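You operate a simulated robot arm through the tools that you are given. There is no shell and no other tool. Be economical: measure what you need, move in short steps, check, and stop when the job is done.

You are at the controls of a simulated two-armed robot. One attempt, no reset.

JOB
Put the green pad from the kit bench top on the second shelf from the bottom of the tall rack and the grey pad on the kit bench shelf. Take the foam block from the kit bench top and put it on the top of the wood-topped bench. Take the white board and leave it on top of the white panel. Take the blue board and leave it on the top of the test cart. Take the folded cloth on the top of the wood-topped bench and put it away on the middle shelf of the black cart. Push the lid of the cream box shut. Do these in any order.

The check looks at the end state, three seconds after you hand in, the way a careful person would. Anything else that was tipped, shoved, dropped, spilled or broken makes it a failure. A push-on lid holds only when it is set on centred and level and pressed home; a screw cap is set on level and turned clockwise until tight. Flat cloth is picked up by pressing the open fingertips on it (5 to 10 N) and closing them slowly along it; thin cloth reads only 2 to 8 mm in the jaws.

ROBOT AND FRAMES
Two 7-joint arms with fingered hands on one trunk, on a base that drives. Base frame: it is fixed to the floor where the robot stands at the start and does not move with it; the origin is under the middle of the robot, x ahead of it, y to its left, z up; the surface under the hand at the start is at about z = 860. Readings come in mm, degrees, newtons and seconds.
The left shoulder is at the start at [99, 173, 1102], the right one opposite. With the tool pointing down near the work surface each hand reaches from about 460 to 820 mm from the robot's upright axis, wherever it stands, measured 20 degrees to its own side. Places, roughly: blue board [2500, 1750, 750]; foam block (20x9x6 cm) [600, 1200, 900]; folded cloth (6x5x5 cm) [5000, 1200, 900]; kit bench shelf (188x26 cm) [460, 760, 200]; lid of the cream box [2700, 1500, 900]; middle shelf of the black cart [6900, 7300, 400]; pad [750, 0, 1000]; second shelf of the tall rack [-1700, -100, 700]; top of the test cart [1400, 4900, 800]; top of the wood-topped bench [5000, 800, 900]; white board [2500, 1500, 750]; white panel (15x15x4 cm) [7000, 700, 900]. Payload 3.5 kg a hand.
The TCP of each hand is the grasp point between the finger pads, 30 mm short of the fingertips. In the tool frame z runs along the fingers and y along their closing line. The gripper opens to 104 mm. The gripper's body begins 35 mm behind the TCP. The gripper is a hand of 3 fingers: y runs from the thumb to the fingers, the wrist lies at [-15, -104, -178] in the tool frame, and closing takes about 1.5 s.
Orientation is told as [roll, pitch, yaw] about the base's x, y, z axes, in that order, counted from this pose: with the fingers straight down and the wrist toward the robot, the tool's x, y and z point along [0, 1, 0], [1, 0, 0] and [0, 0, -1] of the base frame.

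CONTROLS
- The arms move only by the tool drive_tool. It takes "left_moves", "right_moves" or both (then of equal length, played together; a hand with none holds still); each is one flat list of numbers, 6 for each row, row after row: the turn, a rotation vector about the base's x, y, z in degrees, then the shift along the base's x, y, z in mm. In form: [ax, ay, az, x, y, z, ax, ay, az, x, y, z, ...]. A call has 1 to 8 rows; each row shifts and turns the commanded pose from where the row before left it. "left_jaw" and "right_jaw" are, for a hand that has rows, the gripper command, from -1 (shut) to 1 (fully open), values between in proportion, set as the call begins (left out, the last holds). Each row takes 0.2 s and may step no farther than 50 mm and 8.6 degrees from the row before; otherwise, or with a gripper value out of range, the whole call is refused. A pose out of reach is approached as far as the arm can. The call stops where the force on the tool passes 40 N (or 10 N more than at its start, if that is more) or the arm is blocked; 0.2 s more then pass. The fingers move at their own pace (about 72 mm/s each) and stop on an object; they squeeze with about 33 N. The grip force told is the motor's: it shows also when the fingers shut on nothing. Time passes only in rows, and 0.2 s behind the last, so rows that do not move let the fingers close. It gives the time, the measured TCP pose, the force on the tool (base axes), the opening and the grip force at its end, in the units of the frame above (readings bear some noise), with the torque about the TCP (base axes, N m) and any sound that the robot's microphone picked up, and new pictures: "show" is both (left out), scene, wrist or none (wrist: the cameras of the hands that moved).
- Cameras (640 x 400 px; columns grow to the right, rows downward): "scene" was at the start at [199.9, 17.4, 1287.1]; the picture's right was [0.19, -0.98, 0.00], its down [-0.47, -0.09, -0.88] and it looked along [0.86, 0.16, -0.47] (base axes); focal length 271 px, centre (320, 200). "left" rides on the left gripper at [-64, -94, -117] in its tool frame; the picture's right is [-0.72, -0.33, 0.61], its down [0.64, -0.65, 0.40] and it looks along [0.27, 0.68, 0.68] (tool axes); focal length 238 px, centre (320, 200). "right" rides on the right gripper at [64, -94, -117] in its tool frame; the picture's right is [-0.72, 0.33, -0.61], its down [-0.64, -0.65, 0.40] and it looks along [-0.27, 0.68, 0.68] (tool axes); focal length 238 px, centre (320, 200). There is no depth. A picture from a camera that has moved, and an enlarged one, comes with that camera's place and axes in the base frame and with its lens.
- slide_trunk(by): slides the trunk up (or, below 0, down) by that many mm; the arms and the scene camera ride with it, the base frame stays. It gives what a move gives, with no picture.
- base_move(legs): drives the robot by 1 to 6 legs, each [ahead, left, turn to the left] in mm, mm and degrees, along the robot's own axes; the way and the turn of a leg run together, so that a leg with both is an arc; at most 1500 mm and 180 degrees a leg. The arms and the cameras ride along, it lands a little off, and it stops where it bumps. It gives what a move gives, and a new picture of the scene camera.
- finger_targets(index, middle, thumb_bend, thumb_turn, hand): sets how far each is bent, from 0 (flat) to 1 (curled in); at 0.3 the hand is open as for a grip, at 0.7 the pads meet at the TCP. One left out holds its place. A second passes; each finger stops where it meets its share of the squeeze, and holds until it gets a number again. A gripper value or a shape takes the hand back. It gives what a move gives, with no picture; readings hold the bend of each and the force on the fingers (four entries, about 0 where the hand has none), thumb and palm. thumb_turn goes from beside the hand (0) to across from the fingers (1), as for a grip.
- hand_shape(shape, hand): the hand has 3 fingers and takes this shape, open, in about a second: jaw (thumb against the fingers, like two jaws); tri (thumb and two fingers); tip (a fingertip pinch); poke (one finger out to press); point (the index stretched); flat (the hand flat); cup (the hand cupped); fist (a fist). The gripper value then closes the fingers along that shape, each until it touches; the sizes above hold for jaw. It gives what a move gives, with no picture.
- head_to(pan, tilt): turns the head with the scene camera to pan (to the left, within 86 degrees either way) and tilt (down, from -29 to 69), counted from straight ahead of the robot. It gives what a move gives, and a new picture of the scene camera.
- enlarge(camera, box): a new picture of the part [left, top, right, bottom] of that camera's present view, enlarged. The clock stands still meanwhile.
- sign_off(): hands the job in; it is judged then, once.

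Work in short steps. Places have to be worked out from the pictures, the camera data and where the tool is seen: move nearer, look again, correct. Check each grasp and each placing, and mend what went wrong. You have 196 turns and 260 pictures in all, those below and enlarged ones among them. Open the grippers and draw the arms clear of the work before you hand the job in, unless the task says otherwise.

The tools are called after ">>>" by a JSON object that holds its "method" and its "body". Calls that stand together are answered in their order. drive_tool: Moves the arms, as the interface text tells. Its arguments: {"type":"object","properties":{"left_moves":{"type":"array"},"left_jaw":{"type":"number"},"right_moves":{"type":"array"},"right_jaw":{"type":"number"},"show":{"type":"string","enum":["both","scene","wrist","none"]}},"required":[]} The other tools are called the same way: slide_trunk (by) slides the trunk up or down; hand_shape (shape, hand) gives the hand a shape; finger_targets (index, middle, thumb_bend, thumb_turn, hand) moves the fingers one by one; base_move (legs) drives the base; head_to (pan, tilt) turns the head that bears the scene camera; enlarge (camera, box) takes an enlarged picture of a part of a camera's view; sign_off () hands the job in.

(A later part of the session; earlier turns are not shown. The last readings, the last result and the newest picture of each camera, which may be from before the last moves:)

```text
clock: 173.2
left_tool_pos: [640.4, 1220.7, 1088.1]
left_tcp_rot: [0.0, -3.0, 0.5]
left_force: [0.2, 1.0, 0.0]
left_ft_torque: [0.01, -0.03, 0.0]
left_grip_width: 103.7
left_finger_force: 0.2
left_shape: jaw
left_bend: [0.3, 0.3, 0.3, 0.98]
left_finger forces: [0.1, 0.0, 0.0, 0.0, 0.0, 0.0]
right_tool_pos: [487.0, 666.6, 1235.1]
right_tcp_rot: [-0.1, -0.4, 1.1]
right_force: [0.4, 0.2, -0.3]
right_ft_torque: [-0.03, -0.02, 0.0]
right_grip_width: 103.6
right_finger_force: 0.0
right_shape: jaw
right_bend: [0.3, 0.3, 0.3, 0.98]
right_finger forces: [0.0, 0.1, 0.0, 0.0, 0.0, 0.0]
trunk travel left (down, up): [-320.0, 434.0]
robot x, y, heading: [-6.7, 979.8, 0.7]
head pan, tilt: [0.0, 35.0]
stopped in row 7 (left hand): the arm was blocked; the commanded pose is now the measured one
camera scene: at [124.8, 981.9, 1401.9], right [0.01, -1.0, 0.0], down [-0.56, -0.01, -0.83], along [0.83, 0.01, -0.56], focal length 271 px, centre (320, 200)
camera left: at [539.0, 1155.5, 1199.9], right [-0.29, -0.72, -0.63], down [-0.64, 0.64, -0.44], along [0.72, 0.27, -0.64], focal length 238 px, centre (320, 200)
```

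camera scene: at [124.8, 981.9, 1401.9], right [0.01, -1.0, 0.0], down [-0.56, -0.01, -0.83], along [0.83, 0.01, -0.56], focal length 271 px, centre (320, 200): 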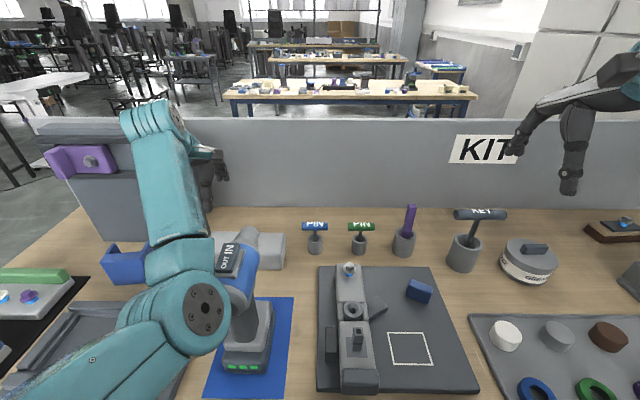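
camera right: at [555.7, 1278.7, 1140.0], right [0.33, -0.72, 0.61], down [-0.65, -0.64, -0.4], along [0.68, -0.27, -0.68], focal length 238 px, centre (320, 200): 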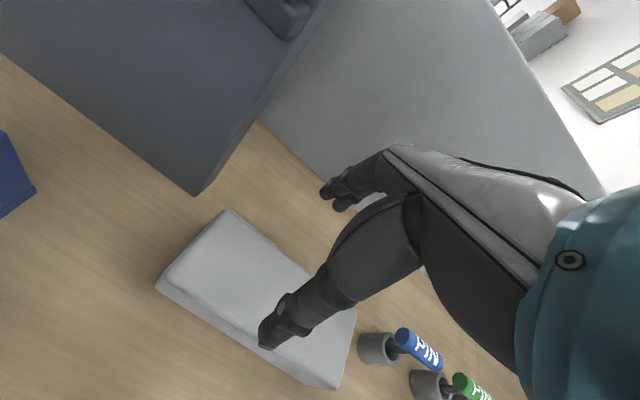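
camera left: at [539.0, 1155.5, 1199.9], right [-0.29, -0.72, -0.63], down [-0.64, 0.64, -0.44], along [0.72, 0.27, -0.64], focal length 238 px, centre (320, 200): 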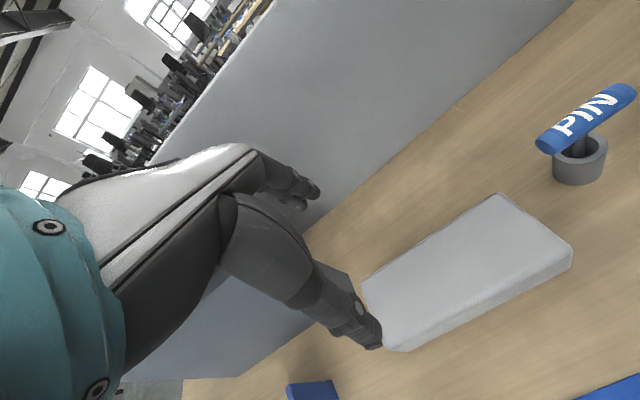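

The left elbow met the drill; raise back off immediately and check the drill.

>>> {"method": "drive_tool", "body": {"left_moves": [0, 1, 0, 0, 2, 40, 0, 1, 0, 0, 2, 40, 0, 1, 0, 0, 5, 40, 0, 0, 0, -30, 15, 30, 0, 0, 0, -35, 20, 20, 0, 0, 0, -35, 20, 20], "show": "scene"}}

```text
clock: 174.6
left_tool_pos: [551.3, 1283.9, 1265.2]
left_tcp_rot: [0.0, 1.6, 0.3]
left_force: [-0.3, 0.5, -0.3]
left_ft_torque: [-0.01, -0.01, -0.01]
left_grip_width: 103.8
left_finger_force: 0.1
left_shape: jaw
left_bend: [0.3, 0.3, 0.3, 0.98]
left_finger forces: [0.0, 0.0, 0.0, 0.0, 0.0, 0.1]
right_tool_pos: [498.9, 663.0, 1229.6]
right_tcp_rot: [-0.1, 0.3, 0.9]
right_force: [0.2, 0.7, -0.8]
right_ft_torque: [0.0, -0.01, 0.0]
right_grip_width: 103.9
right_finger_force: 0.0
right_shape: jaw
right_bend: [0.3, 0.3, 0.3, 0.98]
right_finger forces: [0.0, 0.1, 0.0, 0.0, 0.0, 0.0]
trunk travel left (down, up): [-320.0, 434.0]
robot x, y, heading: [-6.4, 974.8, 0.3]
head pan, tilt: [0.0, 35.0]
camera scene: at [140.5, 979.9, 1399.8], right [0.01, -1.0, 0.0], down [-0.57, -0.01, -0.82], along [0.82, 0.01, -0.57], focal length 271 px, centre (320, 200)
```

scene: 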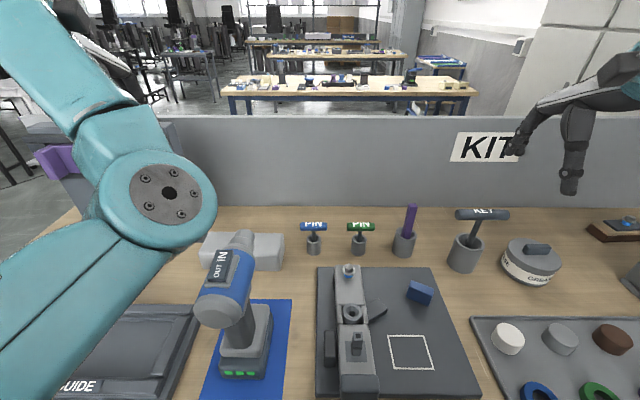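

Drill unmoved. Shift the base left 300 so the left elbow stays clear of the drill.

>>> {"method": "base_move", "body": {"legs": [[0, 300, 0]]}}

```text
clock: 176.6
left_tool_pos: [549.7, 1578.5, 1264.9]
left_tcp_rot: [0.1, 1.6, 0.3]
left_force: [-0.2, 0.2, -0.3]
left_ft_torque: [0.0, 0.03, -0.02]
left_grip_width: 103.7
left_finger_force: 0.1
left_shape: jaw
left_bend: [0.3, 0.3, 0.3, 0.98]
left_finger forces: [0.1, 0.0, 0.0, 0.0, 0.1, 0.0]
right_tool_pos: [497.5, 959.9, 1228.9]
right_tcp_rot: [0.0, 0.3, 1.0]
right_force: [-0.1, 1.1, -0.3]
right_ft_torque: [-0.02, -0.01, 0.01]
right_grip_width: 103.5
right_finger_force: 0.1
right_shape: jaw
right_bend: [0.3, 0.3, 0.3, 0.98]
right_finger forces: [0.0, 0.0, 0.0, 0.0, 0.1, 0.0]
trunk travel left (down, up): [-320.0, 434.0]
robot x, y, heading: [-5.7, 1270.8, 0.5]
head pan, tilt: [0.0, 35.0]
camera scene: at [139.1, 1275.4, 1399.6], right [0.01, -1.0, 0.0], down [-0.57, -0.01, -0.82], along [0.82, 0.01, -0.57], focal length 271 px, centre (320, 200)
```

scene: 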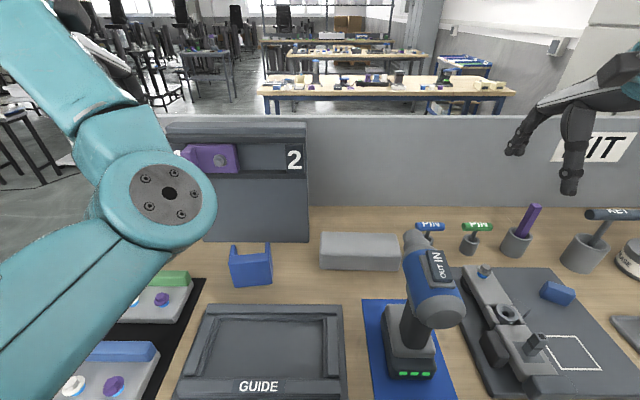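

Sweep the left hand across at height, then forward over the foam.

>>> {"method": "drive_tool", "body": {"left_moves": [0, -0.5, 0, 0, -45, 0, 0, -0.5, 0, 0, -45, 0, 0, -0.5, 0, 0, -45, 0, 0, 0, 0, 0, -45, 0, 0, 0, 0, 0, -45, 0, 0, 0, 0, 10, -45, 0, 0, 0, 0, 20, -45, 0, 0, 0, 0, 20, -45, -20], "show": "none"}}

>>> {"method": "drive_tool", "body": {"left_moves": [0, 0, 0, 20, -5, -40, 0, 0, 0, 20, 0, -40, 0, 0, 0, 10, 0, -40, 0, 0, 0, 0, 0, -40]}}

```text
refused: row 8 steps farther than a row can; nothing moved
```

```text
clock: 177.6
left_tool_pos: [598.7, 1578.1, 1106.0]
left_tcp_rot: [0.1, 1.5, 0.7]
left_force: [-1.9, 14.2, 6.3]
left_ft_torque: [-0.61, -0.32, 0.49]
left_grip_width: 103.7
left_finger_force: 0.1
left_shape: jaw
left_bend: [0.3, 0.3, 0.3, 0.98]
left_finger forces: [14.0, 0.0, 0.0, 0.1, 0.0, 0.1]
right_tool_pos: [497.0, 960.9, 1230.0]
right_tcp_rot: [-0.2, 0.3, 1.1]
right_force: [-0.8, -0.3, 0.1]
right_ft_torque: [0.02, 0.02, -0.02]
right_grip_width: 103.7
right_finger_force: 0.0
right_shape: jaw
right_bend: [0.3, 0.3, 0.3, 0.98]
right_finger forces: [0.0, 0.0, 0.0, 0.0, 0.1, 0.0]
trunk travel left (down, up): [-320.0, 434.0]
robot x, y, heading: [-7.5, 1274.3, 0.7]
head pan, tilt: [0.0, 35.0]
camera scene: at [138.0, 1276.9, 1399.8], right [0.01, -1.0, 0.0], down [-0.57, -0.01, -0.82], along [0.82, 0.01, -0.57], focal length 271 px, centre (320, 200)
camera left: at [507.4, 1511.9, 1224.0], right [-0.33, -0.72, -0.61], down [-0.67, 0.63, -0.39], along [0.66, 0.28, -0.69], focal length 238 px, centre (320, 200)
```

scene: 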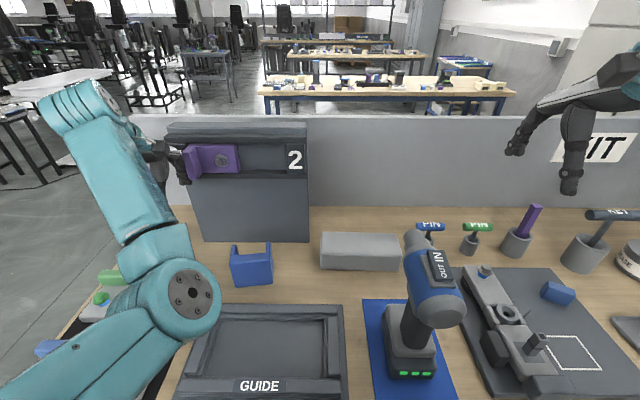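
left: 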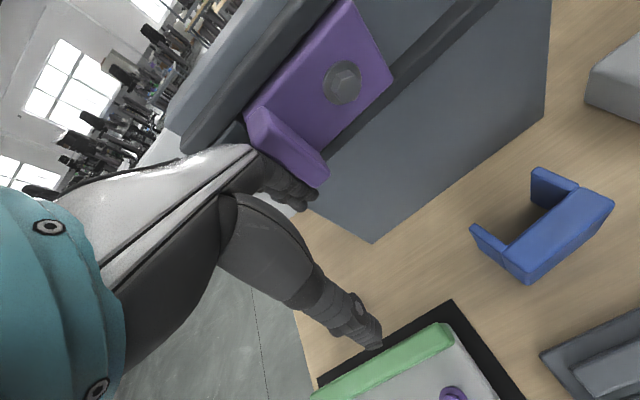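

A mis-sequenced call: my finger is now touching the purple handle's left side (14 N). Back off sideways (+y), then up and back.

>>> {"method": "drive_tool", "body": {"left_moves": [0, 0, 0, 0, 8, 0, 0, 0, 0, 0, 12, 0, 0, 0, 0, -10, 12, 20, 0, 0, 0, -20, 0, 40, 0, 0, 0, -20, 0, 40, 0, 0, 0, -10, 0, 40, 0, 0, 0, 0, 0, 40], "show": "scene"}}

>>> {"method": "enlarge", "body": {"camera": "scene", "box": [150, 110, 350, 260]}}

```text
clock: 179.2
left_tool_pos: [540.4, 1604.7, 1284.5]
left_tcp_rot: [0.1, 1.6, 0.3]
left_force: [-0.3, 0.1, -0.4]
left_ft_torque: [-0.01, 0.0, -0.03]
left_grip_width: 103.7
left_finger_force: 0.1
left_shape: jaw
left_bend: [0.3, 0.3, 0.3, 0.98]
left_finger forces: [0.0, 0.0, 0.0, 0.0, 0.1, 0.0]
right_tool_pos: [498.1, 958.1, 1229.3]
right_tcp_rot: [-0.1, 0.3, 1.0]
right_force: [0.3, 0.5, 0.4]
right_ft_torque: [0.02, 0.0, -0.01]
right_grip_width: 103.7
right_finger_force: 0.0
right_shape: jaw
right_bend: [0.3, 0.3, 0.3, 0.98]
right_finger forces: [0.0, 0.0, 0.1, 0.1, 0.1, 0.1]
trunk travel left (down, up): [-320.0, 434.0]
robot x, y, heading: [-10.7, 1274.1, 0.5]
head pan, tilt: [0.0, 35.0]
camera scene: at [138.8, 1274.3, 1399.7], right [0.01, -1.0, 0.0], down [-0.57, -0.01, -0.82], along [0.82, 0.01, -0.57], focal length 271 px, centre (320, 200)
```

scene: 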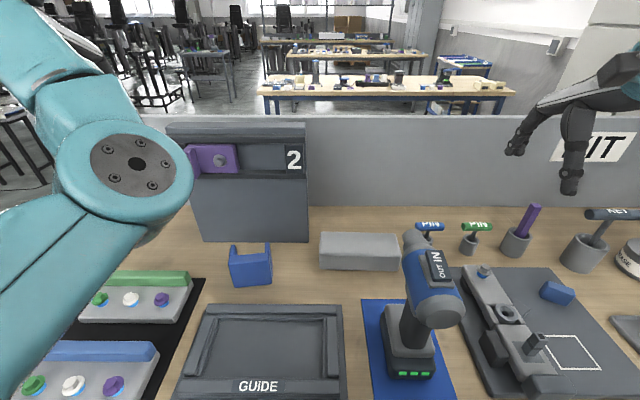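

```text
2.67 times, centred on (250, 185) of scene
camera zoom: at [138.8, 1274.3, 1399.7], right [0.01, -1.0, 0.0], down [-0.57, -0.01, -0.82], along [0.82, 0.01, -0.57], focal length 723 px, centre (507, 240)
```

zoom: 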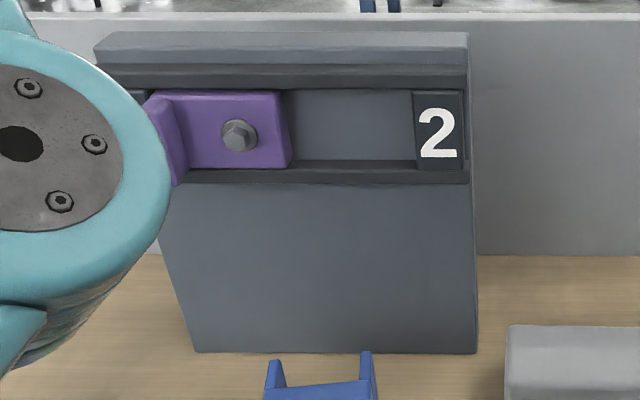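

The slider is unmoved. Now sweep the left hand across at height.

>>> {"method": "drive_tool", "body": {"left_moves": [0, -0.5, 0, 0, -47, 0, 0, -0.5, 0, 0, -47, 0, 0, -0.5, 0, 0, -47, 0, 0, 0, 0, 0, -47, 0, 0, 0, 0, 0, -47, 0, 0, 0, 0, 0, -47, 0, 0, 0, 0, 0, -47, 0, 0, 0, 0, 0, -47, 0], "show": "scene"}}

```text
clock: 181.0
left_tool_pos: [582.1, 1242.3, 1283.1]
left_tcp_rot: [0.1, 0.1, 0.4]
left_force: [0.6, 0.0, -0.2]
left_ft_torque: [0.0, -0.02, 0.02]
left_grip_width: 103.7
left_finger_force: 0.1
left_shape: jaw
left_bend: [0.3, 0.3, 0.3, 0.98]
left_finger forces: [0.0, 0.0, 0.0, 0.0, 0.0, 0.0]
left hand out of reach, approached as far as the arm can: row 2, 3, 4
right_tool_pos: [497.2, 958.1, 1229.4]
right_tcp_rot: [0.0, 0.2, 1.0]
right_force: [0.4, 0.4, -0.1]
right_ft_torque: [0.02, 0.0, -0.01]
right_grip_width: 103.9
right_finger_force: 0.1
right_shape: jaw
right_bend: [0.3, 0.3, 0.3, 0.98]
right_finger forces: [0.0, 0.0, 0.1, 0.0, 0.0, 0.0]
trunk travel left (down, up): [-320.0, 434.0]
robot x, y, heading: [-9.9, 1274.3, 0.7]
head pan, tilt: [0.0, 35.0]
camera scene: at [138.8, 1274.0, 1399.7], right [0.01, -1.0, 0.0], down [-0.57, 0.0, -0.82], along [0.82, 0.01, -0.57], focal length 271 px, centre (320, 200)
```

scene: 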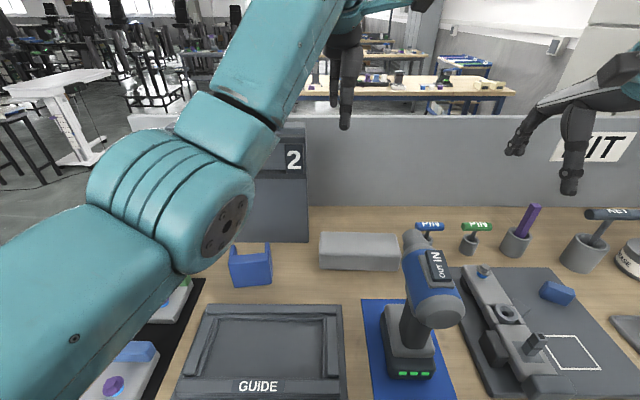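

Elbow is clear on the left. Go forward over the foam and down to ~1080.

>>> {"method": "drive_tool", "body": {"left_moves": [0, 0, 0, 17, -7, -30, 0, 0, 0, 17, -7, -30, 0, 0, 0, 17, -7, -35, 0, 0, -0.3, 16, -6, -35, 0, 0, 0, 0, 0, -35, 0, 0, 0, 0, 0, -35], "show": "both"}}

```text
clock: 182.4
left_tool_pos: [648.6, 1215.2, 1085.9]
left_tcp_rot: [0.1, -0.1, -0.1]
left_force: [-0.9, 0.3, -0.1]
left_ft_torque: [-0.01, -0.01, -0.01]
left_grip_width: 103.7
left_finger_force: 0.2
left_shape: jaw
left_bend: [0.3, 0.3, 0.3, 0.98]
left_finger forces: [0.1, 0.0, 0.0, 0.1, 0.0, 0.0]
left hand out of reach, approached as far as the arm can: row 4
right_tool_pos: [497.6, 958.9, 1228.7]
right_tcp_rot: [-0.1, 0.2, 1.1]
right_force: [-0.2, -0.8, -0.6]
right_ft_torque: [0.05, 0.01, -0.01]
right_grip_width: 104.1
right_finger_force: 0.1
right_shape: jaw
right_bend: [0.3, 0.3, 0.3, 0.98]
right_finger forces: [0.0, 0.0, 0.1, 0.0, 0.0, 0.0]
trunk travel left (down, up): [-320.0, 434.0]
robot x, y, heading: [-6.9, 1273.6, 0.3]
head pan, tilt: [0.0, 35.0]
camera scene: at [139.0, 1274.3, 1399.6], right [0.01, -1.0, 0.0], down [-0.57, -0.01, -0.82], along [0.82, 0.01, -0.57], focal length 271 px, centre (320, 200)
camera left: at [552.5, 1150.9, 1202.8], right [-0.33, -0.72, -0.61], down [-0.65, 0.64, -0.4], along [0.68, 0.27, -0.68], focal length 238 px, centre (320, 200)
```

scene: 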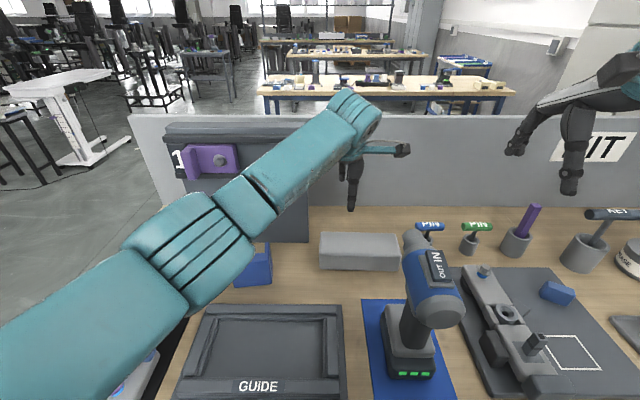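
left: 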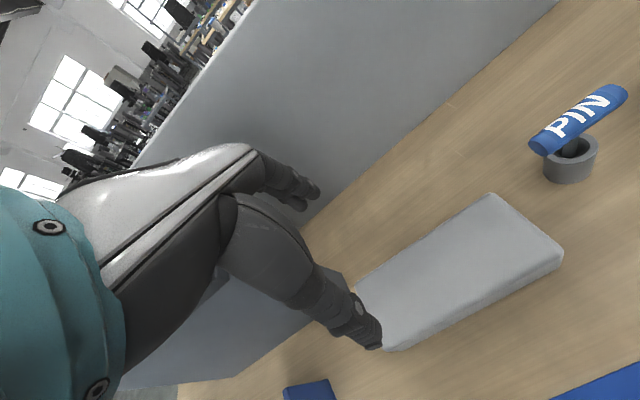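

Clear. Descend to tips just above the foam top.

>>> {"method": "drive_tool", "body": {"left_moves": [0, 0, 0, 0, 0, -30, 0, 0, 0, 0, 0, -30, 0, 0, 0, 0, 0, -30, 0, 0, 0, 0, 0, -30], "show": "scene"}}

>>> {"method": "enlarge", "body": {"camera": "scene", "box": [290, 180, 450, 290]}}

```text
clock: 183.4
left_tool_pos: [649.9, 1212.2, 965.8]
left_tcp_rot: [0.1, 0.1, 0.0]
left_force: [-0.9, 0.9, -0.1]
left_ft_torque: [0.01, 0.0, 0.02]
left_grip_width: 103.9
left_finger_force: 0.1
left_shape: jaw
left_bend: [0.3, 0.3, 0.3, 0.98]
left_finger forces: [0.0, 0.1, 0.0, 0.0, 0.1, 0.0]
right_tool_pos: [498.0, 958.4, 1228.0]
right_tcp_rot: [0.0, 0.4, 0.9]
right_force: [0.0, -0.1, 0.5]
right_ft_torque: [0.01, 0.02, -0.01]
right_grip_width: 103.7
right_finger_force: 0.0
right_shape: jaw
right_bend: [0.3, 0.3, 0.3, 0.98]
right_finger forces: [0.0, 0.1, 0.0, 0.0, 0.0, 0.0]
trunk travel left (down, up): [-320.0, 434.0]
robot x, y, heading: [-9.7, 1275.6, 0.9]
head pan, tilt: [0.0, 35.0]
camera scene: at [139.3, 1274.7, 1399.6], right [0.01, -1.0, 0.0], down [-0.57, -0.01, -0.82], along [0.82, 0.01, -0.57], focal length 271 px, centre (320, 200)
```

scene: 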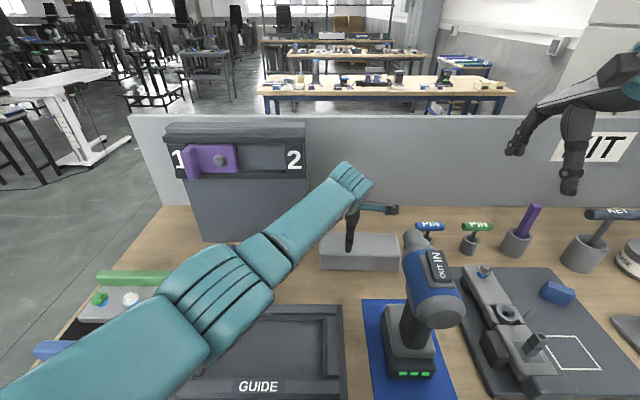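

```text
3.64 times, centred on (370, 235) of scene
camera zoom: at [139.3, 1274.7, 1399.6], right [0.01, -1.0, 0.0], down [-0.57, -0.01, -0.82], along [0.82, 0.01, -0.57], focal length 986 px, centre (138, 73)
```

zoom: 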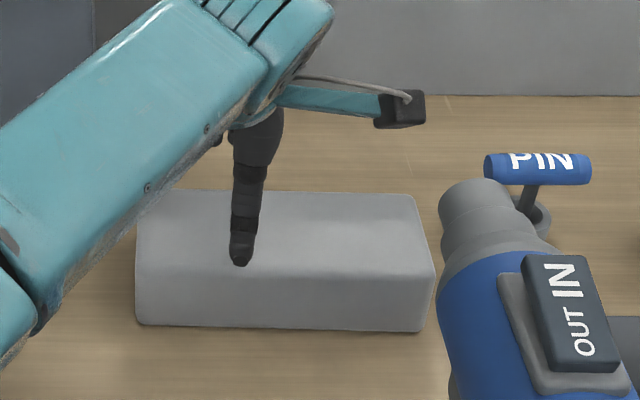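

Thumb clears the front face by ~10 mm. Descend around the foam.

>>> {"method": "drive_tool", "body": {"left_moves": [0, 0, 0, 0, 0, -12, 0, 0, 0, 0, 0, -12, 0, 0, 0, 0, 0, -12, 0, 0, 0, 0, 0, -12, 0, 0, 0, 0, 0, -12, 0, 0, 0, 0, 0, -10], "show": "wrist"}}

```text
clock: 184.8
left_tool_pos: [642.9, 1209.7, 911.6]
left_tcp_rot: [-0.2, -0.2, 0.0]
left_force: [2.5, 0.0, 5.8]
left_ft_torque: [-0.03, -0.12, -0.02]
left_grip_width: 103.9
left_finger_force: 0.2
left_shape: jaw
left_bend: [0.29, 0.3, 0.29, 0.97]
left_finger forces: [4.5, 0.0, 0.0, 0.0, 1.4, 0.0]
left hand out of reach, approached as far as the arm can: row 3, 4, 6
right_tool_pos: [497.5, 958.6, 1229.4]
right_tcp_rot: [0.0, 0.3, 1.0]
right_force: [0.2, 0.2, 0.0]
right_ft_torque: [-0.01, 0.0, -0.01]
right_grip_width: 103.9
right_finger_force: 0.1
right_shape: jaw
right_bend: [0.3, 0.3, 0.3, 0.98]
right_finger forces: [0.1, 0.1, 0.1, 0.0, 0.0, 0.1]
trunk travel left (down, up): [-320.0, 434.0]
robot x, y, heading: [-14.8, 1270.5, 0.4]
head pan, tilt: [0.0, 35.0]
camera left: at [546.8, 1146.7, 1027.5], right [-0.32, -0.72, -0.61], down [-0.65, 0.64, -0.41], along [0.69, 0.27, -0.68], focal length 238 px, centre (320, 200)
```

left: 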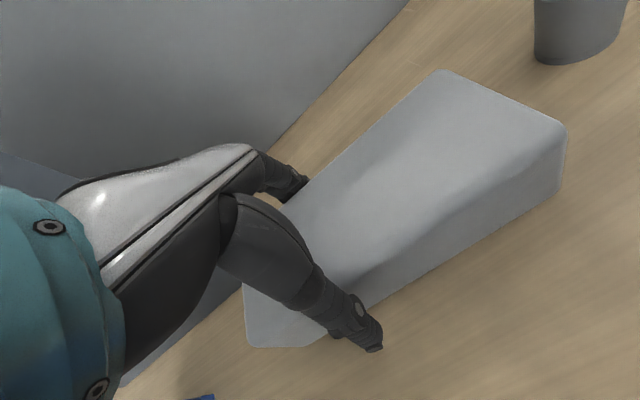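

Straddled with tips ~880, good enough; close the jaw.

>>> {"method": "drive_tool", "body": {"left_moves": [0, 0, 0, 0, 0, 0, 0, 0, 0, 0, 0, 0, 0, 0, 0, 0, 0, 0, 0, 0, 0, 0, 0, 0, 0, 0, 0, 0, 0, 0, 0, 0, 0, 0, 0, 0], "left_jaw": -1, "show": "wrist"}}

```text
clock: 186.2
left_tool_pos: [642.0, 1211.6, 910.7]
left_tcp_rot: [0.0, -0.1, 0.0]
left_force: [2.2, -1.0, 6.2]
left_ft_torque: [0.02, -0.36, -0.01]
left_grip_width: 80.1
left_finger_force: 33.0
left_shape: jaw
left_bend: [0.27, 0.35, 0.5, 0.98]
left_finger forces: [29.9, 15.3, 0.1, 0.1, 43.5, 0.1]
right_tool_pos: [497.9, 958.5, 1228.8]
right_tcp_rot: [-0.1, 0.3, 1.0]
right_force: [0.7, -0.6, 0.2]
right_ft_torque: [-0.01, 0.0, 0.0]
right_grip_width: 103.5
right_finger_force: 0.1
right_shape: jaw
right_bend: [0.3, 0.3, 0.3, 0.98]
right_finger forces: [0.1, 0.0, 0.0, 0.0, 0.1, 0.0]
trunk travel left (down, up): [-320.0, 434.0]
robot x, y, heading: [-6.5, 1270.0, 0.5]
head pan, tilt: [0.0, 35.0]
camera left: at [546.5, 1146.8, 1026.3], right [-0.33, -0.72, -0.61], down [-0.65, 0.64, -0.41], along [0.69, 0.27, -0.68], focal length 238 px, centre (320, 200)
```

left: 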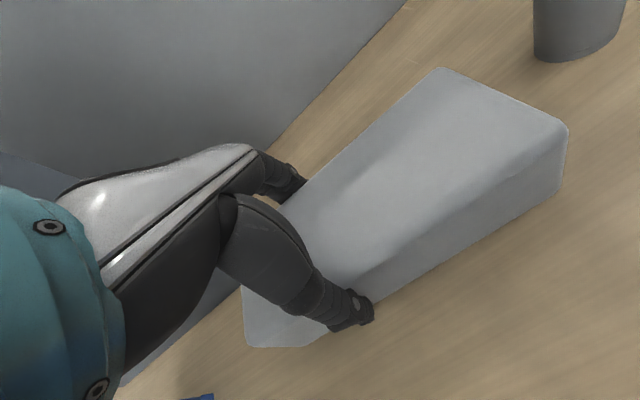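

Gripped (80 mm). Lift straight up.

>>> {"method": "drive_tool", "body": {"left_moves": [0, 0, 0, 0, 0, 15, 0, 0, 0, 0, 0, 25, 0, 0, 0, 0, 0, 35, 0, 0, 0, 0, 0, 40, 0, 0, 0, 0, 5, 40, 0, 0, 0, 0, 5, 40, 0, 0, 0, 0, 5, 40]}}

```text
clock: 187.8
left_tool_pos: [646.4, 1225.8, 1147.2]
left_tcp_rot: [0.1, 0.0, 0.0]
left_force: [0.5, -0.3, -0.7]
left_ft_torque: [0.01, -0.04, 0.01]
left_grip_width: 80.1
left_finger_force: 33.2
left_shape: jaw
left_bend: [0.27, 0.35, 0.5, 0.98]
left_finger forces: [27.3, 15.3, 0.0, 0.0, 43.0, 0.0]
right_tool_pos: [497.2, 957.9, 1229.3]
right_tcp_rot: [-0.2, 0.3, 1.0]
right_force: [0.3, -1.0, 1.1]
right_ft_torque: [0.05, 0.01, 0.02]
right_grip_width: 103.7
right_finger_force: 0.0
right_shape: jaw
right_bend: [0.3, 0.3, 0.3, 0.98]
right_finger forces: [0.0, 0.1, 0.0, 0.0, 0.1, 0.1]
trunk travel left (down, up): [-320.0, 434.0]
robot x, y, heading: [-8.1, 1273.5, 0.5]
head pan, tilt: [0.0, 35.0]
camera scene: at [138.6, 1274.5, 1399.7], right [0.01, -1.0, 0.0], down [-0.57, -0.01, -0.82], along [0.82, 0.01, -0.57], focal length 271 px, centre (320, 200)
camera left: at [551.3, 1160.6, 1264.3], right [-0.33, -0.72, -0.61], down [-0.65, 0.64, -0.4], along [0.68, 0.27, -0.68], focal length 238 px, centre (320, 200)
```

scene: 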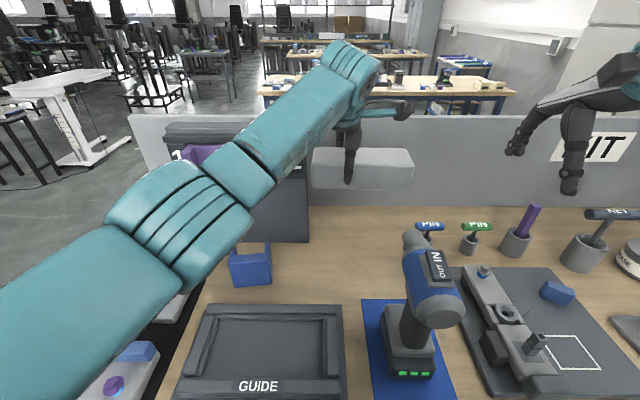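
left: 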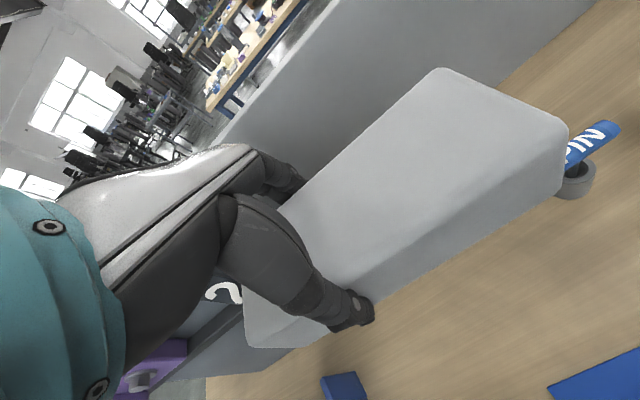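

Raise further, then back away from the bench.

>>> {"method": "drive_tool", "body": {"left_moves": [0, 0, 0, 0, 0, 35, 0, 0, 0, 0, 0, 35, 0, 0, 0, -10, 0, 30], "show": "none"}}

>>> {"method": "base_move", "body": {"legs": [[-500, 0, 0], [0, 800, 0]]}}

>>> {"method": "head_to", "body": {"pan": 0, "tilt": 20}}

```text
clock: 188.6
left_tool_pos: [633.6, 1225.3, 1223.2]
left_tcp_rot: [0.1, 0.0, 0.0]
left_force: [-0.2, 0.6, 0.4]
left_ft_torque: [0.0, -0.04, -0.02]
left_grip_width: 79.9
left_finger_force: 33.1
left_shape: jaw
left_bend: [0.27, 0.35, 0.5, 0.98]
left_finger forces: [27.0, 15.2, 0.0, 0.0, 42.9, 0.0]
left hand out of reach, approached as far as the arm can: row 2
right_tool_pos: [495.8, 958.6, 1229.2]
right_tcp_rot: [-0.1, 0.2, 0.9]
right_force: [-0.7, 0.0, 0.2]
right_ft_torque: [0.03, -0.04, 0.01]
right_grip_width: 103.8
right_finger_force: 0.1
right_shape: jaw
right_bend: [0.3, 0.3, 0.3, 0.98]
right_finger forces: [0.1, 0.0, 0.1, 0.0, 0.0, 0.1]
trunk travel left (down, up): [-320.0, 434.0]
robot x, y, heading: [-10.7, 1269.7, 0.5]
head pan, tilt: [0.0, 35.0]
```

```text
clock: 195.4
left_tool_pos: [143.2, 2021.4, 1222.3]
left_tcp_rot: [0.1, 0.1, -0.5]
left_force: [-0.9, 0.3, -0.7]
left_ft_torque: [0.0, 0.0, -0.03]
left_grip_width: 79.5
left_finger_force: 33.0
left_shape: jaw
left_bend: [0.27, 0.35, 0.5, 0.98]
left_finger forces: [27.0, 15.3, 0.1, 0.0, 42.7, 0.1]
right_tool_pos: [5.1, 1755.1, 1229.1]
right_tcp_rot: [0.0, 0.4, 0.4]
right_force: [-0.2, -0.6, -0.2]
right_ft_torque: [-0.02, -0.03, 0.02]
right_grip_width: 103.8
right_finger_force: 0.0
right_shape: jaw
right_bend: [0.3, 0.3, 0.3, 0.98]
right_finger forces: [0.0, 0.1, 0.0, 0.0, 0.0, 0.0]
trunk travel left (down, up): [-320.0, 434.0]
robot x, y, heading: [-496.1, 2073.2, -0.3]
head pan, tilt: [0.0, 35.0]
camera scene: at [-350.7, 2074.3, 1399.6], right [0.0, -1.0, 0.0], down [-0.57, 0.0, -0.82], along [0.82, 0.0, -0.57], focal length 271 px, centre (320, 200)
```

scene: 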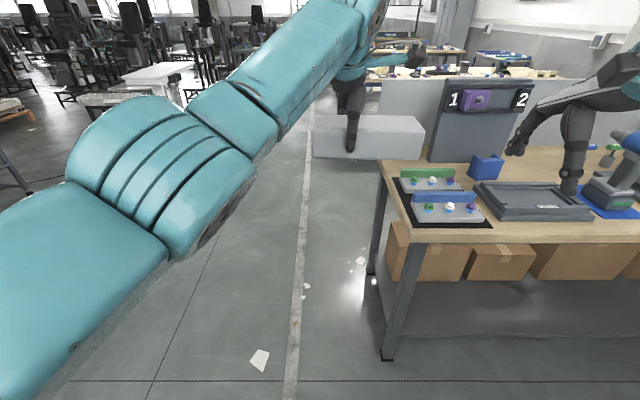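

```text
clock: 196.2
left_tool_pos: [143.3, 2021.4, 1222.0]
left_tcp_rot: [0.1, 0.1, -0.4]
left_force: [-0.5, -0.4, -0.6]
left_ft_torque: [0.01, 0.0, -0.01]
left_grip_width: 79.6
left_finger_force: 33.0
left_shape: jaw
left_bend: [0.27, 0.35, 0.5, 0.98]
left_finger forces: [27.0, 15.2, 0.0, 0.0, 42.7, 0.1]
right_tool_pos: [4.6, 1755.9, 1229.6]
right_tcp_rot: [-0.1, 0.4, 0.5]
right_force: [0.2, 0.6, -0.1]
right_ft_torque: [-0.01, 0.0, -0.01]
right_grip_width: 104.1
right_finger_force: 0.0
right_shape: jaw
right_bend: [0.3, 0.3, 0.3, 0.98]
right_finger forces: [0.0, 0.0, 0.0, 0.0, 0.0, 0.0]
trunk travel left (down, up): [-320.0, 434.0]
robot x, y, heading: [-501.6, 2075.4, 0.1]
head pan, tilt: [0.0, 20.0]
camera scene: at [-345.6, 2073.9, 1423.4], right [0.0, -1.0, 0.0], down [-0.34, 0.0, -0.94], along [0.94, 0.0, -0.34], focal length 271 px, centre (320, 200)
```

scene: 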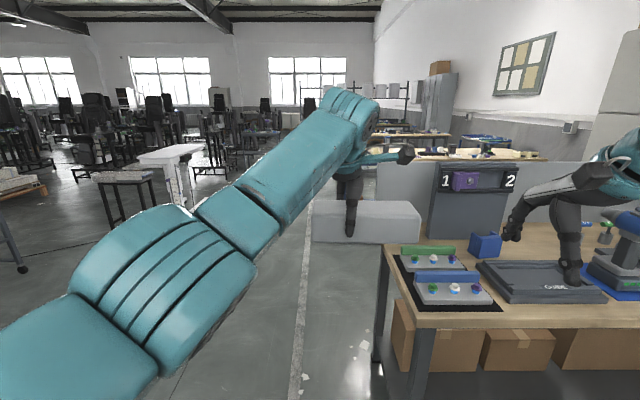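

Foam is secure. Retract the left arm, then drive past the bench end toward the boards area.

>>> {"method": "drive_tool", "body": {"left_moves": [0, 0, 0, -20, 36, 0, 0, 0, 0, -20, 36, 0, 0, 0, 0, -20, 36, 0, 0, 0, 0, -20, 36, 0, 0, 0, 0, -20, 36, 0, 0, 0, 0, -20, 36, 0, 0, 0, 0, -20, 36, 0], "show": "none"}}

>>> {"method": "base_move", "body": {"legs": [[0, 200, 0], [1500, 0, 0], [250, 0, 0], [0, 0, -25]]}}

```text
clock: 197.8
left_tool_pos: [3.1, 2276.3, 1223.2]
left_tcp_rot: [0.1, 0.0, -0.4]
left_force: [-0.4, 0.2, -0.1]
left_ft_torque: [0.0, 0.01, 0.0]
left_grip_width: 79.6
left_finger_force: 32.9
left_shape: jaw
left_bend: [0.27, 0.35, 0.5, 0.98]
left_finger forces: [25.7, 15.2, 0.1, 0.1, 41.1, 0.0]
right_tool_pos: [4.9, 1757.0, 1229.3]
right_tcp_rot: [-0.1, 0.3, 0.5]
right_force: [-1.4, 0.4, 0.0]
right_ft_torque: [0.02, 0.0, -0.04]
right_grip_width: 103.8
right_finger_force: 0.1
right_shape: jaw
right_bend: [0.3, 0.3, 0.3, 0.98]
right_finger forces: [0.0, 0.0, 0.1, 0.0, 0.1, 0.1]
trunk travel left (down, up): [-320.0, 434.0]
robot x, y, heading: [-499.4, 2070.1, 0.2]
head pan, tilt: [0.0, 20.0]
```

```text
clock: 209.0
left_tool_pos: [1779.9, 2278.3, 1223.1]
left_tcp_rot: [0.1, 0.0, -24.2]
left_force: [0.2, -0.4, -0.5]
left_ft_torque: [-0.01, -0.06, 0.01]
left_grip_width: 79.6
left_finger_force: 33.1
left_shape: jaw
left_bend: [0.27, 0.35, 0.5, 0.98]
left_finger forces: [25.3, 15.1, 0.0, 0.0, 40.7, 0.0]
right_tool_pos: [1571.1, 1801.5, 1228.4]
right_tcp_rot: [-0.1, 0.4, -23.3]
right_force: [0.1, -0.4, 0.7]
right_ft_torque: [0.02, 0.0, 0.0]
right_grip_width: 104.0
right_finger_force: 0.1
right_shape: jaw
right_bend: [0.3, 0.3, 0.3, 0.98]
right_finger forces: [0.1, 0.1, 0.0, 0.0, 0.0, 0.1]
trunk travel left (down, up): [-320.0, 434.0]
robot x, y, heading: [1236.8, 2297.1, -23.5]
head pan, tilt: [0.0, 20.0]
camera scene: at [1378.4, 2234.9, 1423.5], right [-0.4, -0.92, 0.0], down [-0.31, 0.14, -0.94], along [0.86, -0.38, -0.34], focal length 271 px, centre (320, 200)
```

scene: 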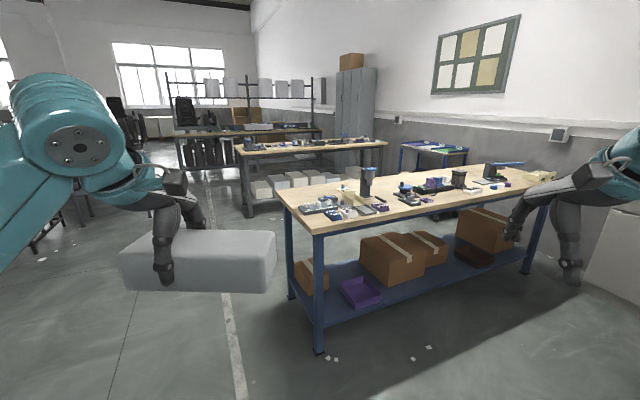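

Zoom in on the first blue-legged bench for the boards and cream box.

>>> {"method": "enlarge", "body": {"camera": "scene", "box": [280, 150, 420, 237]}}

>>> {"method": "enlarge", "body": {"camera": "scene", "box": [400, 140, 540, 227]}}

```text
4.57 times, centred on (350, 194) of scene
camera zoom: at [1378.4, 2234.9, 1423.5], right [-0.4, -0.92, 0.0], down [-0.31, 0.14, -0.94], along [0.86, -0.38, -0.34], focal length 1240 px, centre (183, 230)
```

zoom: 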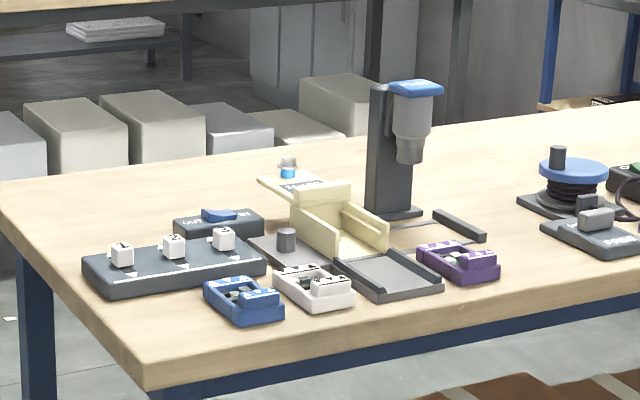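

```text
4.57 times, centred on (470, 184) of scene
camera zoom: at [1378.4, 2234.9, 1423.5], right [-0.4, -0.92, 0.0], down [-0.31, 0.14, -0.94], along [0.86, -0.38, -0.34], focal length 1240 px, centre (-366, 275)
```

zoom: 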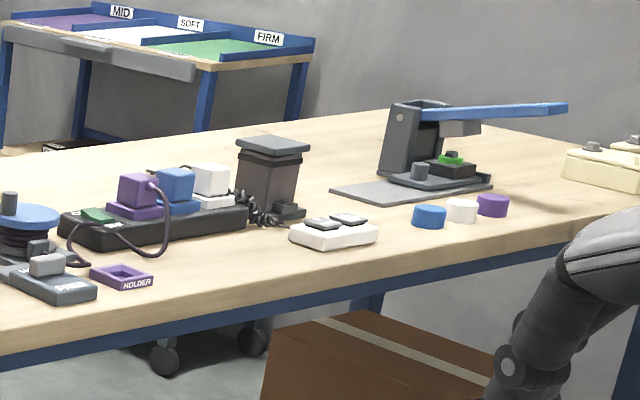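

The boards are the small blue/white/purple carriers near the bench's front edge (white ≈[2508,1573], blue ≈[2510,1661]); the cream box is behind. Drive up square to that bench.

>>> {"method": "base_move", "body": {"legs": [[0, 0, 23.5], [400, 0, 0], [250, -540, 0]]}}

>>> {"method": "head_to", "body": {"pan": -10, "tilt": 35}}

```text
clock: 215.8
left_tool_pos: [2402.5, 1951.9, 1223.2]
left_tcp_rot: [0.0, 0.1, -1.0]
left_force: [0.1, 0.3, -0.8]
left_ft_torque: [-0.01, -0.01, 0.0]
left_grip_width: 79.6
left_finger_force: 32.8
left_shape: jaw
left_bend: [0.27, 0.35, 0.5, 0.98]
left_finger forces: [24.8, 15.0, 0.0, 0.0, 40.4, 0.0]
right_tool_pos: [2397.7, 1431.8, 1228.8]
right_tcp_rot: [0.0, 0.4, -0.1]
right_force: [0.0, -0.1, -1.1]
right_ft_torque: [-0.03, -0.02, -0.01]
right_grip_width: 103.9
right_finger_force: 0.2
right_shape: jaw
right_bend: [0.3, 0.3, 0.3, 0.98]
right_finger forces: [0.0, 0.1, 0.0, 0.0, 0.0, 0.1]
trunk travel left (down, up): [-320.0, 434.0]
robot x, y, heading: [1893.6, 1757.0, -0.7]
head pan, tilt: [0.0, 20.0]
camera scene: at [2050.1, 1754.3, 1423.4], right [-0.01, -1.0, 0.0], down [-0.34, 0.0, -0.94], along [0.94, -0.01, -0.34], focal length 271 px, centre (320, 200)
```

scene: 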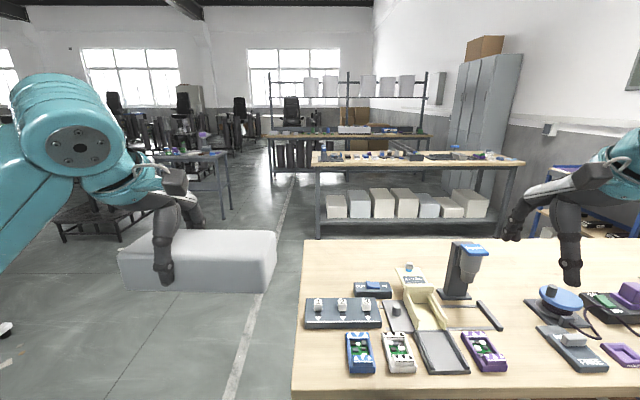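

```text
clock: 216.5
left_tool_pos: [2401.7, 1951.5, 1223.3]
left_tcp_rot: [0.1, 0.1, -1.1]
left_force: [-0.5, -0.6, -0.1]
left_ft_torque: [0.01, 0.01, 0.0]
left_grip_width: 79.5
left_finger_force: 33.2
left_shape: jaw
left_bend: [0.27, 0.35, 0.5, 0.98]
left_finger forces: [24.9, 14.9, 0.0, 0.1, 40.3, 0.1]
right_tool_pos: [2396.9, 1432.1, 1227.8]
right_tcp_rot: [-0.1, 0.4, -0.1]
right_force: [0.1, 0.3, -0.4]
right_ft_torque: [0.01, -0.02, 0.0]
right_grip_width: 104.0
right_finger_force: 0.0
right_shape: jaw
right_bend: [0.3, 0.3, 0.3, 0.98]
right_finger forces: [0.1, 0.0, 0.1, 0.0, 0.1, 0.0]
trunk travel left (down, up): [-320.0, 434.0]
robot x, y, heading: [1894.2, 1755.3, -0.7]
head pan, tilt: [-10.0, 35.0]
camera scene: at [2043.3, 1739.6, 1399.7], right [-0.18, -0.98, 0.0], down [-0.56, 0.1, -0.82], along [0.81, -0.15, -0.57], focal length 271 px, centre (320, 200)
```

scene: 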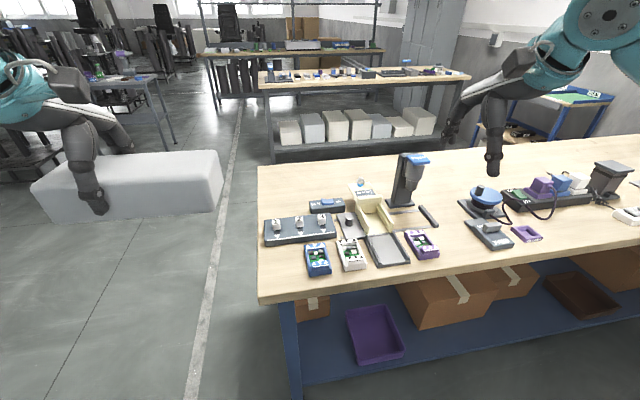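

Zoom on the board/box cluster.

>>> {"method": "enlarge", "body": {"camera": "scene", "box": [255, 145, 455, 285]}}

```text
2.86 times, centred on (355, 215) of scene
camera zoom: at [2043.3, 1739.6, 1399.7], right [-0.18, -0.98, 0.0], down [-0.56, 0.1, -0.82], along [0.81, -0.15, -0.57], focal length 775 px, centre (220, 157)
```

zoom: 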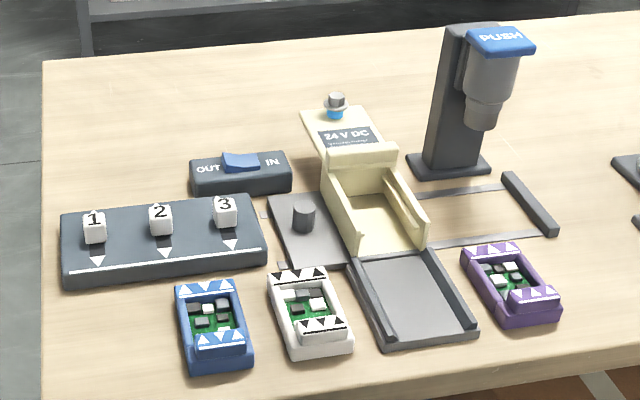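

Drive 150 mm nearer and take a closer look at the cream box lid.

>>> {"method": "base_move", "body": {"legs": [[150, 0, 0.7]]}}

>>> {"method": "enlarge", "body": {"camera": "scene", "box": [290, 140, 450, 280]}}

```text
clock: 217.9
left_tool_pos: [2552.2, 1955.4, 1222.4]
left_tcp_rot: [0.2, 0.1, -0.6]
left_force: [-0.2, 0.5, -0.1]
left_ft_torque: [-0.01, 0.05, -0.01]
left_grip_width: 79.7
left_finger_force: 33.0
left_shape: jaw
left_bend: [0.27, 0.35, 0.5, 0.98]
left_finger forces: [24.9, 15.2, 0.0, 0.1, 40.3, 0.0]
right_tool_pos: [2552.0, 1434.4, 1229.3]
right_tcp_rot: [-0.1, 0.4, 0.3]
right_force: [0.2, 1.3, 0.1]
right_ft_torque: [0.02, 0.03, 0.01]
right_grip_width: 103.8
right_finger_force: 0.0
right_shape: jaw
right_bend: [0.3, 0.3, 0.3, 0.98]
right_finger forces: [0.1, 0.1, 0.0, 0.1, 0.0, 0.0]
trunk travel left (down, up): [-320.0, 434.0]
robot x, y, heading: [2046.1, 1750.6, -0.1]
head pan, tilt: [-10.0, 35.0]
camera scene: at [2195.4, 1739.6, 1399.5], right [-0.18, -0.98, 0.0], down [-0.57, 0.1, -0.82], along [0.81, -0.14, -0.57], focal length 271 px, centre (320, 200)
```

scene: 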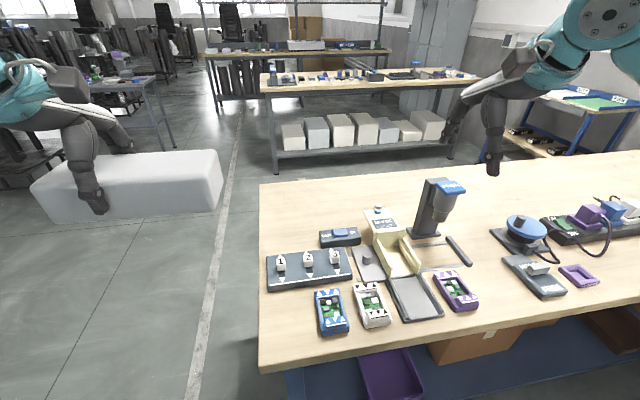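

```text
2.86 times, centred on (370, 210) of scene
camera zoom: at [2195.4, 1739.6, 1399.5], right [-0.18, -0.98, 0.0], down [-0.57, 0.1, -0.82], along [0.81, -0.14, -0.57], focal length 775 px, centre (177, 171)
```

zoom: 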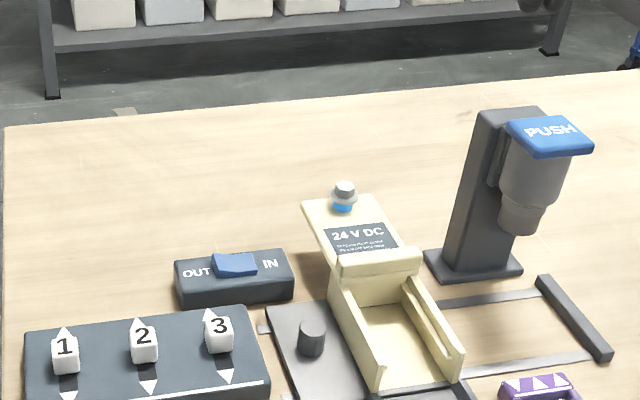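

Use the right wrist camera for a closer look at the box.

>>> {"method": "drive_tool", "body": {"right_moves": [0, 0, 0, 0, -10, -40, 0, 0, 0, 0, -10, -40, 0, 0, 0, 0, -10, -40], "show": "wrist"}}

>>> {"method": "enlarge", "body": {"camera": "scene", "box": [350, 195, 430, 265]}}

```text
clock: 218.7
left_tool_pos: [2551.3, 1954.4, 1223.0]
left_tcp_rot: [0.1, 0.0, -0.6]
left_force: [0.6, 0.5, -1.0]
left_ft_torque: [0.02, 0.01, 0.02]
left_grip_width: 79.5
left_finger_force: 33.4
left_shape: jaw
left_bend: [0.27, 0.35, 0.5, 0.98]
left_finger forces: [24.8, 15.1, 0.1, 0.1, 40.3, 0.0]
right_tool_pos: [2550.5, 1402.8, 1111.4]
right_tcp_rot: [0.0, 0.3, 0.3]
right_force: [-0.3, 0.0, 0.0]
right_ft_torque: [-0.03, 0.01, 0.04]
right_grip_width: 103.8
right_finger_force: 0.1
right_shape: jaw
right_bend: [0.3, 0.3, 0.3, 0.98]
right_finger forces: [0.0, 0.0, 0.0, 0.0, 0.1, 0.1]
trunk travel left (down, up): [-320.0, 434.0]
robot x, y, heading: [2048.1, 1752.3, 0.2]
head pan, tilt: [-10.0, 35.0]
camera right: at [2458.2, 1466.4, 1228.9], right [0.33, -0.72, 0.61], down [-0.65, -0.64, -0.4], along [0.68, -0.27, -0.68], focal length 238 px, centre (320, 200)
```

right: 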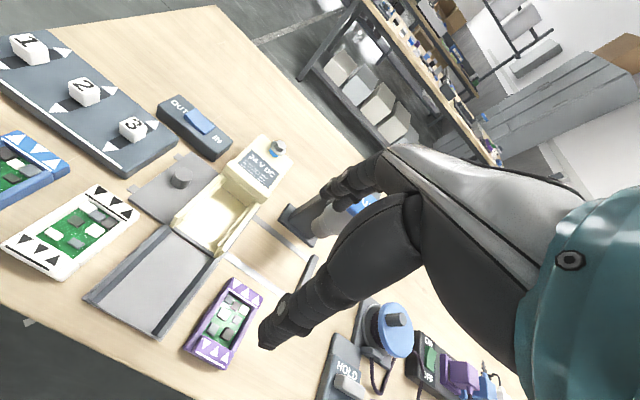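

```text
5.71 times, centred on (390, 230) of scene
camera zoom: at [2194.2, 1739.1, 1399.6], right [-0.18, -0.98, 0.0], down [-0.56, 0.1, -0.82], along [0.81, -0.14, -0.57], focal length 1550 px, centre (-80, 29)
```

zoom: 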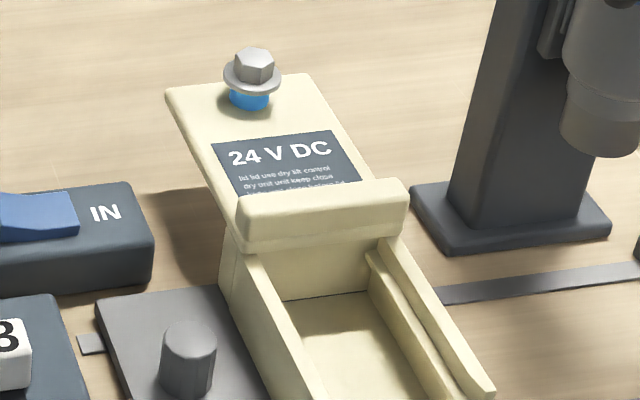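

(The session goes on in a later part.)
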